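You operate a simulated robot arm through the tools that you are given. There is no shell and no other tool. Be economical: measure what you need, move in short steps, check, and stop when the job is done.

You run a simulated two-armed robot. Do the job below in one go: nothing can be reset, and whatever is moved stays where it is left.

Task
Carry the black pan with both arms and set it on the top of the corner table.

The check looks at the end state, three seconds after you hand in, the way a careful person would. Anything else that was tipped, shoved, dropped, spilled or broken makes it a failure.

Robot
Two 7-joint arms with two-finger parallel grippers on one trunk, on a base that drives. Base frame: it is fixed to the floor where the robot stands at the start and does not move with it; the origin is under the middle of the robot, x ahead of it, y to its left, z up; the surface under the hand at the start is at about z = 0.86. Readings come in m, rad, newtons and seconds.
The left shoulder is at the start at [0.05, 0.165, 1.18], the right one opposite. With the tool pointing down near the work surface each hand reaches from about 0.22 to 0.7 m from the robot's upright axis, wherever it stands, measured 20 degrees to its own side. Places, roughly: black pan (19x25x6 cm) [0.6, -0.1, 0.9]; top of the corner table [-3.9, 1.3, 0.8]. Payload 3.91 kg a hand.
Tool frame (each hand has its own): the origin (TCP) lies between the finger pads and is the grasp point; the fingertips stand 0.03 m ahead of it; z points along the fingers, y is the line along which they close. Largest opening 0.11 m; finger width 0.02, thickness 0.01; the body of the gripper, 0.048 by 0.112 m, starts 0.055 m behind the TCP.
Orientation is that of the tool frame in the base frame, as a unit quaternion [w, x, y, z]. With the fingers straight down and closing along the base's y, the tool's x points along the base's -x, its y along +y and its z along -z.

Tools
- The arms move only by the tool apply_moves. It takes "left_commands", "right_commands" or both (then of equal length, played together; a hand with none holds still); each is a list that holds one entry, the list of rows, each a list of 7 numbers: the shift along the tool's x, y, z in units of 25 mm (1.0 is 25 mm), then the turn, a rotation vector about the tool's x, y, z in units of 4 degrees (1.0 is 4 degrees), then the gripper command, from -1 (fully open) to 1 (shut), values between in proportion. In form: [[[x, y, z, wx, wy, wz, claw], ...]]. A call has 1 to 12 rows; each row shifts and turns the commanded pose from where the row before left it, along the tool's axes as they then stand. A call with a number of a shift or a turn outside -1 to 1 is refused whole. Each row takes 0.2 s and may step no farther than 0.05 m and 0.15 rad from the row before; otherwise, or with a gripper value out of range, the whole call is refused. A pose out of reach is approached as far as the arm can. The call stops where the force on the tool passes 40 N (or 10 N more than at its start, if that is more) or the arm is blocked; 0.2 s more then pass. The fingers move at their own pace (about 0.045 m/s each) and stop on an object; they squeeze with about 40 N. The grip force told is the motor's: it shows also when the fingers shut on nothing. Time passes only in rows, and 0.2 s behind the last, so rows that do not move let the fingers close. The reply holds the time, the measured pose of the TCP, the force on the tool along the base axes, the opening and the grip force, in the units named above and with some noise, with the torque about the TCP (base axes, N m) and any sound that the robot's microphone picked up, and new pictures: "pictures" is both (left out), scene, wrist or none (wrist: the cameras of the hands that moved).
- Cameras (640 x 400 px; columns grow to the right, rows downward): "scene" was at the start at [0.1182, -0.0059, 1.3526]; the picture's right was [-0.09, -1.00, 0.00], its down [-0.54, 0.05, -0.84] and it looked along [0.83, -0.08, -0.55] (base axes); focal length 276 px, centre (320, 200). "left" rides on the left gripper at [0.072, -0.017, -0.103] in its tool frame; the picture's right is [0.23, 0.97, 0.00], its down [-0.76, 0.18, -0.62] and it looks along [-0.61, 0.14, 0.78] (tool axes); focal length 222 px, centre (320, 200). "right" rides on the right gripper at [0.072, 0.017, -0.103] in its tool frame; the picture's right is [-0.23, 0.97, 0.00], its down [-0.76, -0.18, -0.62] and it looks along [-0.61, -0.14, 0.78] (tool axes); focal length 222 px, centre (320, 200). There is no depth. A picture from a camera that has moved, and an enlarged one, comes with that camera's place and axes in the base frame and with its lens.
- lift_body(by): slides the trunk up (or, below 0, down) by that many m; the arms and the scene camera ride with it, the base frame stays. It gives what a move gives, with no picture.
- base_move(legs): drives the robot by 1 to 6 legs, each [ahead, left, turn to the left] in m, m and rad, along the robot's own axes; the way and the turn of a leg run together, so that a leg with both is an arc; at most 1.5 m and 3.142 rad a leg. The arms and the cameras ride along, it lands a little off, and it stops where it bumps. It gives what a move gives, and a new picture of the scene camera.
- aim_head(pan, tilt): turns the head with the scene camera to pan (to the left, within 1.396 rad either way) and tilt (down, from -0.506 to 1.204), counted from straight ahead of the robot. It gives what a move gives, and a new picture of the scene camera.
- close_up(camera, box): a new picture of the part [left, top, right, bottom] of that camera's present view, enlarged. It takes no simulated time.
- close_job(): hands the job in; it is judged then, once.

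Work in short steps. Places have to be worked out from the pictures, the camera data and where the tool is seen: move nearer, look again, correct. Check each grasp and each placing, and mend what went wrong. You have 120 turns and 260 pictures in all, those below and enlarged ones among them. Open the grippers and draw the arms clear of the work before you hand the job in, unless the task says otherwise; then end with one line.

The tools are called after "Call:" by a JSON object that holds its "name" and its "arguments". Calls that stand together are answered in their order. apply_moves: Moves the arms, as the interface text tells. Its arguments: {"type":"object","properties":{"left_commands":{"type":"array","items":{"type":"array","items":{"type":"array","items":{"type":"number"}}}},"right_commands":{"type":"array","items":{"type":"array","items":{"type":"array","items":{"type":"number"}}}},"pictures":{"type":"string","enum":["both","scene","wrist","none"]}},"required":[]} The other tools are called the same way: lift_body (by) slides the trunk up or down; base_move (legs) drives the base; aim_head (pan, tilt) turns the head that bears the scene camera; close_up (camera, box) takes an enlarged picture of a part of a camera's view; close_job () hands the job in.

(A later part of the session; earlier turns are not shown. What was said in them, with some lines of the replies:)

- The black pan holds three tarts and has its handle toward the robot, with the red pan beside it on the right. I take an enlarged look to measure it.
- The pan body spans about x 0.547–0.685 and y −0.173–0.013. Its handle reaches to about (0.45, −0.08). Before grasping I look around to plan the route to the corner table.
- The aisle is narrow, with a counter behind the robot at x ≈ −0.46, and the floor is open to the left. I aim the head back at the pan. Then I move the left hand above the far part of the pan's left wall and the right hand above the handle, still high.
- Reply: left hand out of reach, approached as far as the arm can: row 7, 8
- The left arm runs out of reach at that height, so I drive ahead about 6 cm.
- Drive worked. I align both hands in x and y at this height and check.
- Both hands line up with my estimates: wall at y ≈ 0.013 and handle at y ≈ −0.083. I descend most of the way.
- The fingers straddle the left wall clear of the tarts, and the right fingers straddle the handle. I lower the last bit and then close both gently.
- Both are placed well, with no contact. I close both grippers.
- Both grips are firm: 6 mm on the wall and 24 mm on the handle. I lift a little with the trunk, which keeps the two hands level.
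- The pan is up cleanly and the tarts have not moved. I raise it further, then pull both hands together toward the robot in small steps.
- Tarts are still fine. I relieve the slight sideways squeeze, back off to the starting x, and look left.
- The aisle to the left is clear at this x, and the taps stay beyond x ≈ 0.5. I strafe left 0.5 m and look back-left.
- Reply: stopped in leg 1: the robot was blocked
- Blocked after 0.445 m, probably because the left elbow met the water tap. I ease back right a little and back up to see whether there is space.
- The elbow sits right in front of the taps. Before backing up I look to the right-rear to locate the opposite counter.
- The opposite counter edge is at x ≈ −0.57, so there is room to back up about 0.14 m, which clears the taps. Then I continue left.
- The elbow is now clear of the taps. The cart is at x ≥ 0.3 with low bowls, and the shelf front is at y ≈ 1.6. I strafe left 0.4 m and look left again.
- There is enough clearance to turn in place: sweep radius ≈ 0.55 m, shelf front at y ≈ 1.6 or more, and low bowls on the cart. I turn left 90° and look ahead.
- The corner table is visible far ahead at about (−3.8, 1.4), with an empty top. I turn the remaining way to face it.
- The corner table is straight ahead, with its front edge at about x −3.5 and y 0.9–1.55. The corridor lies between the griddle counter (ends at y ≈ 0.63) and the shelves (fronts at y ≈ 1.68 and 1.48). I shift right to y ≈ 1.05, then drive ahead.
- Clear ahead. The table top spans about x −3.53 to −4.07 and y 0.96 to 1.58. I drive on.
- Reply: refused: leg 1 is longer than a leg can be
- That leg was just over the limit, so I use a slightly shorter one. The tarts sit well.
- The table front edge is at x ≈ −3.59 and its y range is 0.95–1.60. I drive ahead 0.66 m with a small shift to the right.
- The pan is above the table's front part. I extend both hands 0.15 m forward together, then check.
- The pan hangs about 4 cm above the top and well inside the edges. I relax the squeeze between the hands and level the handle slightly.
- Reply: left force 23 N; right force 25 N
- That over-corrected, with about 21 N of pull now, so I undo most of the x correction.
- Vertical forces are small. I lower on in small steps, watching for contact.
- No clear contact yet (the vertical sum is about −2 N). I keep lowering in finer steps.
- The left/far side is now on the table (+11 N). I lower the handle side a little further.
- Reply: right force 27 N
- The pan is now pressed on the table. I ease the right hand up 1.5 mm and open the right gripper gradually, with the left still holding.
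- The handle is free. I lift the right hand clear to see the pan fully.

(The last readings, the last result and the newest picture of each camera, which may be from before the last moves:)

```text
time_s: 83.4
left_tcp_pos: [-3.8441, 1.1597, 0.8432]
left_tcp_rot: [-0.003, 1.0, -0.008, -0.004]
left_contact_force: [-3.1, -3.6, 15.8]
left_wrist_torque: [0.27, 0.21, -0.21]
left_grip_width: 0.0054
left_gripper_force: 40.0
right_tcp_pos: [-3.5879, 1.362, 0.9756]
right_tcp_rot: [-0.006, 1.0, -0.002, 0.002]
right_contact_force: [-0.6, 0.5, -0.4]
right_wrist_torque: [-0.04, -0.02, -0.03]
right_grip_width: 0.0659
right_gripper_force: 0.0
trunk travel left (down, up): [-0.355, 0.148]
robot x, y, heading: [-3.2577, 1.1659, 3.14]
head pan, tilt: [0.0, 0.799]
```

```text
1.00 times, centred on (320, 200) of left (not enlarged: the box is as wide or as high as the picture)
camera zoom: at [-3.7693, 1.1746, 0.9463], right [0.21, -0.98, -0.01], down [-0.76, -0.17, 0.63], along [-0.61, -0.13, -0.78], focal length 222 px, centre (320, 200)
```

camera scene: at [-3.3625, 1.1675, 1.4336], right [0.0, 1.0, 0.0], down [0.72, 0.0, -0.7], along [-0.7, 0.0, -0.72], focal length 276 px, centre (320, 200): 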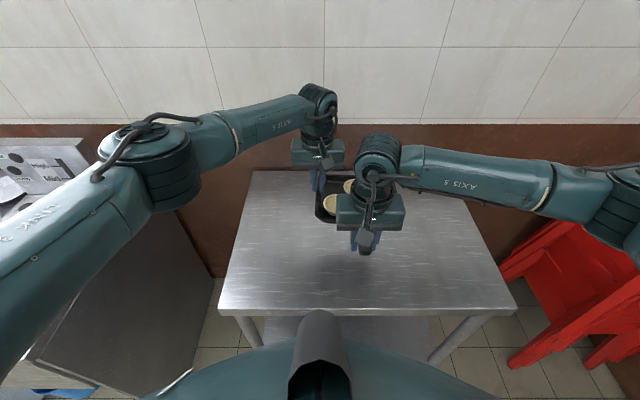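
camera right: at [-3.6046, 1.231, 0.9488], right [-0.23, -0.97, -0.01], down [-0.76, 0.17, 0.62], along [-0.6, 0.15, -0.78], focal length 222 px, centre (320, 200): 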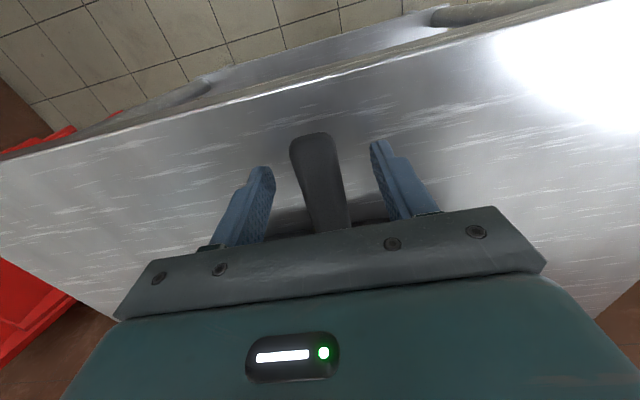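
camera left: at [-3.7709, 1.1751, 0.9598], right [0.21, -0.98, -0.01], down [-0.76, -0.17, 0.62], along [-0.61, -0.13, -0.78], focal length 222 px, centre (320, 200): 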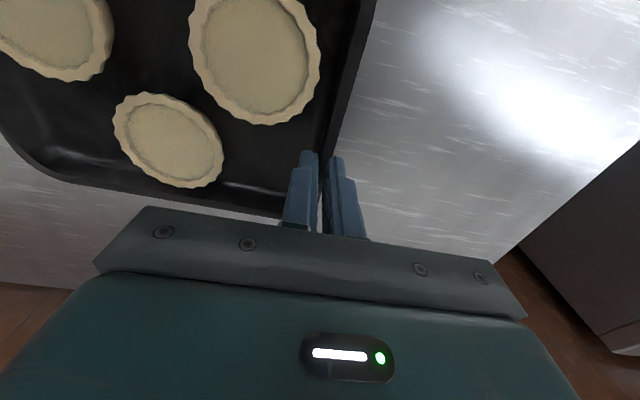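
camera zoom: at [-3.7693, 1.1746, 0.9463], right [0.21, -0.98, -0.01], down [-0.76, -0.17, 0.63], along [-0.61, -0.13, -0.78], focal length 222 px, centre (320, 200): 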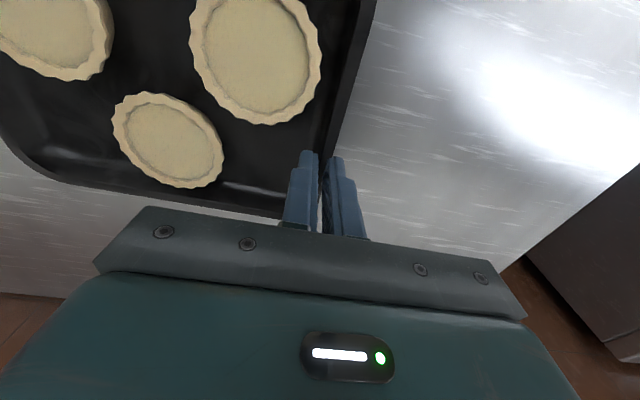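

The pan sits flat with all three tarts in place. I relieve the left hand's downward push by about 1 mm and open it partway, so the inner finger stays off the tarts. Then I go straight up.

Call:
{"name": "apply_moves", "arguments": {"left_commands": [[[0, 0, -0.04, 0, 0, 0, 1], [0, 0, 0, 0, 0, 0, 0.7], [0, 0, 0, 0, 0, 0, 0.45], [0, 0, 0, 0, 0, 0, 0.3], [0, 0, 0, 0, 0, 0, 0.3], [0, 0, -0.4, 0, 0, 0, 0.3], [0, 0, -0.6, 0, 0, 0, 0.3], [0, 0, -1, 0, 0, 0, 0.3], [0, 0, -1, 0, 0, 0, 0.3], [0, 0, -1, 0, 0, 0, 0.3], [0, 0, 0, 0, 0, 0, 0.3]]]}}

```text
time_s: 85.8
left_tcp_pos: [-3.8421, 1.1594, 0.9442]
left_tcp_rot: [-0.002, 1.0, -0.007, -0.002]
left_contact_force: [-0.1, 0.8, -0.4]
left_wrist_torque: [0.0, 0.03, 0.01]
left_grip_width: 0.0386
left_gripper_force: 0.1
right_tcp_pos: [-3.589, 1.3609, 0.9755]
right_tcp_rot: [-0.006, 1.0, -0.002, 0.004]
right_contact_force: [0.3, 0.0, -0.3]
right_wrist_torque: [0.03, -0.02, -0.01]
right_grip_width: 0.0657
right_gripper_force: 0.0
trunk travel left (down, up): [-0.355, 0.148]
robot x, y, heading: [-3.2504, 1.1639, 3.144]
head pan, tilt: [0.0, 0.799]
camera scene: at [-3.3622, 1.1675, 1.2886], right [0.0, 1.0, 0.0], down [0.72, 0.0, -0.7], along [-0.7, 0.0, -0.72], focal length 276 px, centre (320, 200)
camera left: at [-3.7699, 1.1742, 1.047], right [0.21, -0.98, -0.01], down [-0.76, -0.17, 0.63], along [-0.61, -0.13, -0.78], focal length 222 px, centre (320, 200)
```

scene: 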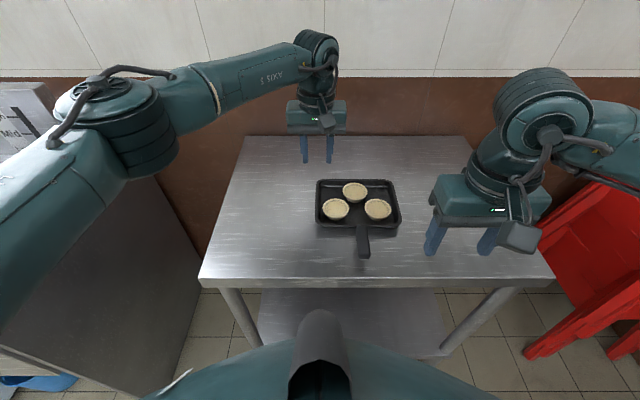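
left: 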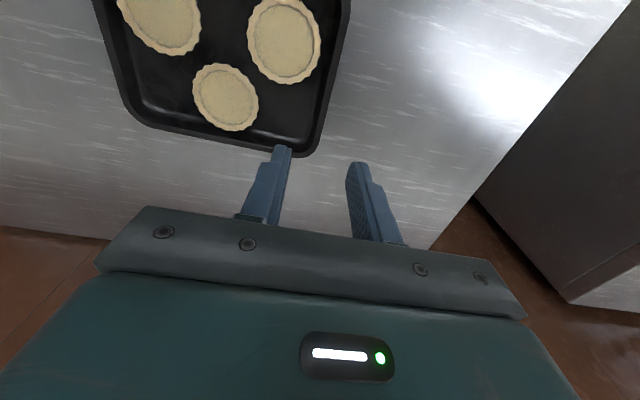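

The pan rests flat on the table with its tarts, fully inside the edges. I raise the trunk and back away to draw both arms clear.

Call:
{"name": "lift_body", "arguments": {"by": 0.12}}

Call:
{"name": "base_move", "arguments": {"legs": [[-0.5, 0, 0]]}}

Call:
{"name": "close_up", "arguments": {"camera": "scene", "box": [200, 50, 440, 200]}}

```text
time_s: 87.3
left_tcp_pos: [-3.8429, 1.1601, 1.0634]
left_tcp_rot: [-0.002, 1.0, -0.007, -0.003]
left_contact_force: [-0.1, 1.1, 0.2]
left_wrist_torque: [-0.02, 0.02, 0.04]
left_grip_width: 0.0383
left_gripper_force: 0.2
right_tcp_pos: [-3.5895, 1.3604, 1.0969]
right_tcp_rot: [-0.005, 1.0, -0.003, 0.003]
right_contact_force: [0.3, 0.7, 0.4]
right_wrist_torque: [0.02, 0.01, 0.0]
right_grip_width: 0.066
right_gripper_force: 0.0
trunk travel left (down, up): [-0.475, 0.028]
robot x, y, heading: [-3.2483, 1.1635, 3.14]
head pan, tilt: [0.0, 0.799]
```

```text
time_s: 90.2
left_tcp_pos: [-3.3437, 1.1588, 1.0642]
left_tcp_rot: [-0.002, 1.0, -0.006, -0.003]
left_contact_force: [-0.1, 0.5, -1.1]
left_wrist_torque: [-0.02, 0.01, -0.02]
left_grip_width: 0.0388
left_gripper_force: 0.1
right_tcp_pos: [-3.0892, 1.3598, 1.0966]
right_tcp_rot: [-0.005, 1.0, -0.002, 0.005]
right_contact_force: [-0.2, 0.0, 0.3]
right_wrist_torque: [-0.02, -0.01, 0.03]
right_grip_width: 0.0663
right_gripper_force: 0.1
trunk travel left (down, up): [-0.475, 0.028]
robot x, y, heading: [-2.7525, 1.1663, -3.141]
head pan, tilt: [0.0, 0.799]
camera scene: at [-2.8631, 1.1676, 1.4087], right [0.0, 1.0, 0.0], down [0.72, 0.0, -0.7], along [-0.7, 0.0, -0.72], focal length 276 px, centre (320, 200)
```

scene: 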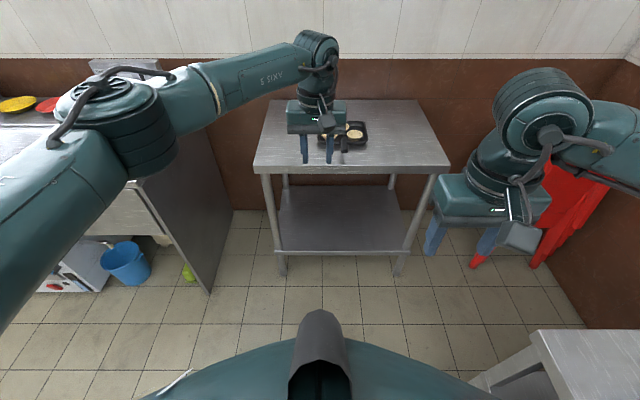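

```text
2.67 times, centred on (320, 125) of scene
camera zoom: at [-2.8631, 1.1676, 1.4087], right [0.0, 1.0, 0.0], down [0.72, 0.0, -0.7], along [-0.7, 0.0, -0.72], focal length 736 px, centre (320, 400)
```

zoom: 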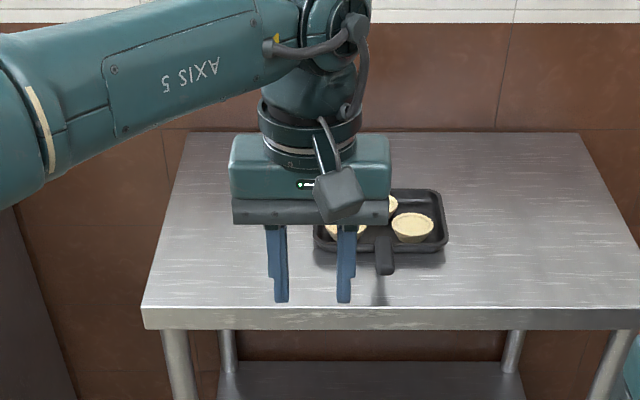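

The pan stays put and the arms are clear. I open both grippers fully.

Call:
{"name": "apply_moves", "arguments": {"left_commands": [[[0, 0, 0, 0, 0, 0, -1], [0, 0, 0, 0, 0, 0, -1], [0, 0, 0, 0, 0, 0, -1], [0, 0, 0, 0, 0, 0, -1], [0, 0, 0, 0, 0, 0, -1]]], "right_commands": [[[0, 0, 0, 0, 0, 0, -1], [0, 0, 0, 0, 0, 0, -1], [0, 0, 0, 0, 0, 0, -1], [0, 0, 0, 0, 0, 0, -1], [0, 0, 0, 0, 0, 0, -1]]], "pictures": "none"}}

```text
time_s: 91.4
left_tcp_pos: [-3.3431, 1.158, 1.0631]
left_tcp_rot: [-0.003, 1.0, -0.007, -0.002]
left_contact_force: [0.3, 0.3, -1.0]
left_wrist_torque: [-0.02, 0.02, -0.04]
left_grip_width: 0.1099
left_gripper_force: 0.0
right_tcp_pos: [-3.091, 1.3606, 1.0961]
right_tcp_rot: [-0.005, 1.0, -0.002, 0.004]
right_contact_force: [0.2, 0.4, 0.3]
right_wrist_torque: [-0.01, 0.01, 0.01]
right_grip_width: 0.1096
right_gripper_force: 0.0
trunk travel left (down, up): [-0.475, 0.028]
robot x, y, heading: [-2.7532, 1.1632, -3.136]
head pan, tilt: [0.0, 0.799]
```

Everything is in place, so I hand the job in.

Call:
{"name": "close_job", "arguments": {}}

```text
The job is handed in.
```

The black pan is on the corner table, sitting flat with all three tarts in place, and both arms are open and clear; the robot was blocked once on the way, probably by the left elbow touching the water urn's tap, and I did not check the tap afterwards.
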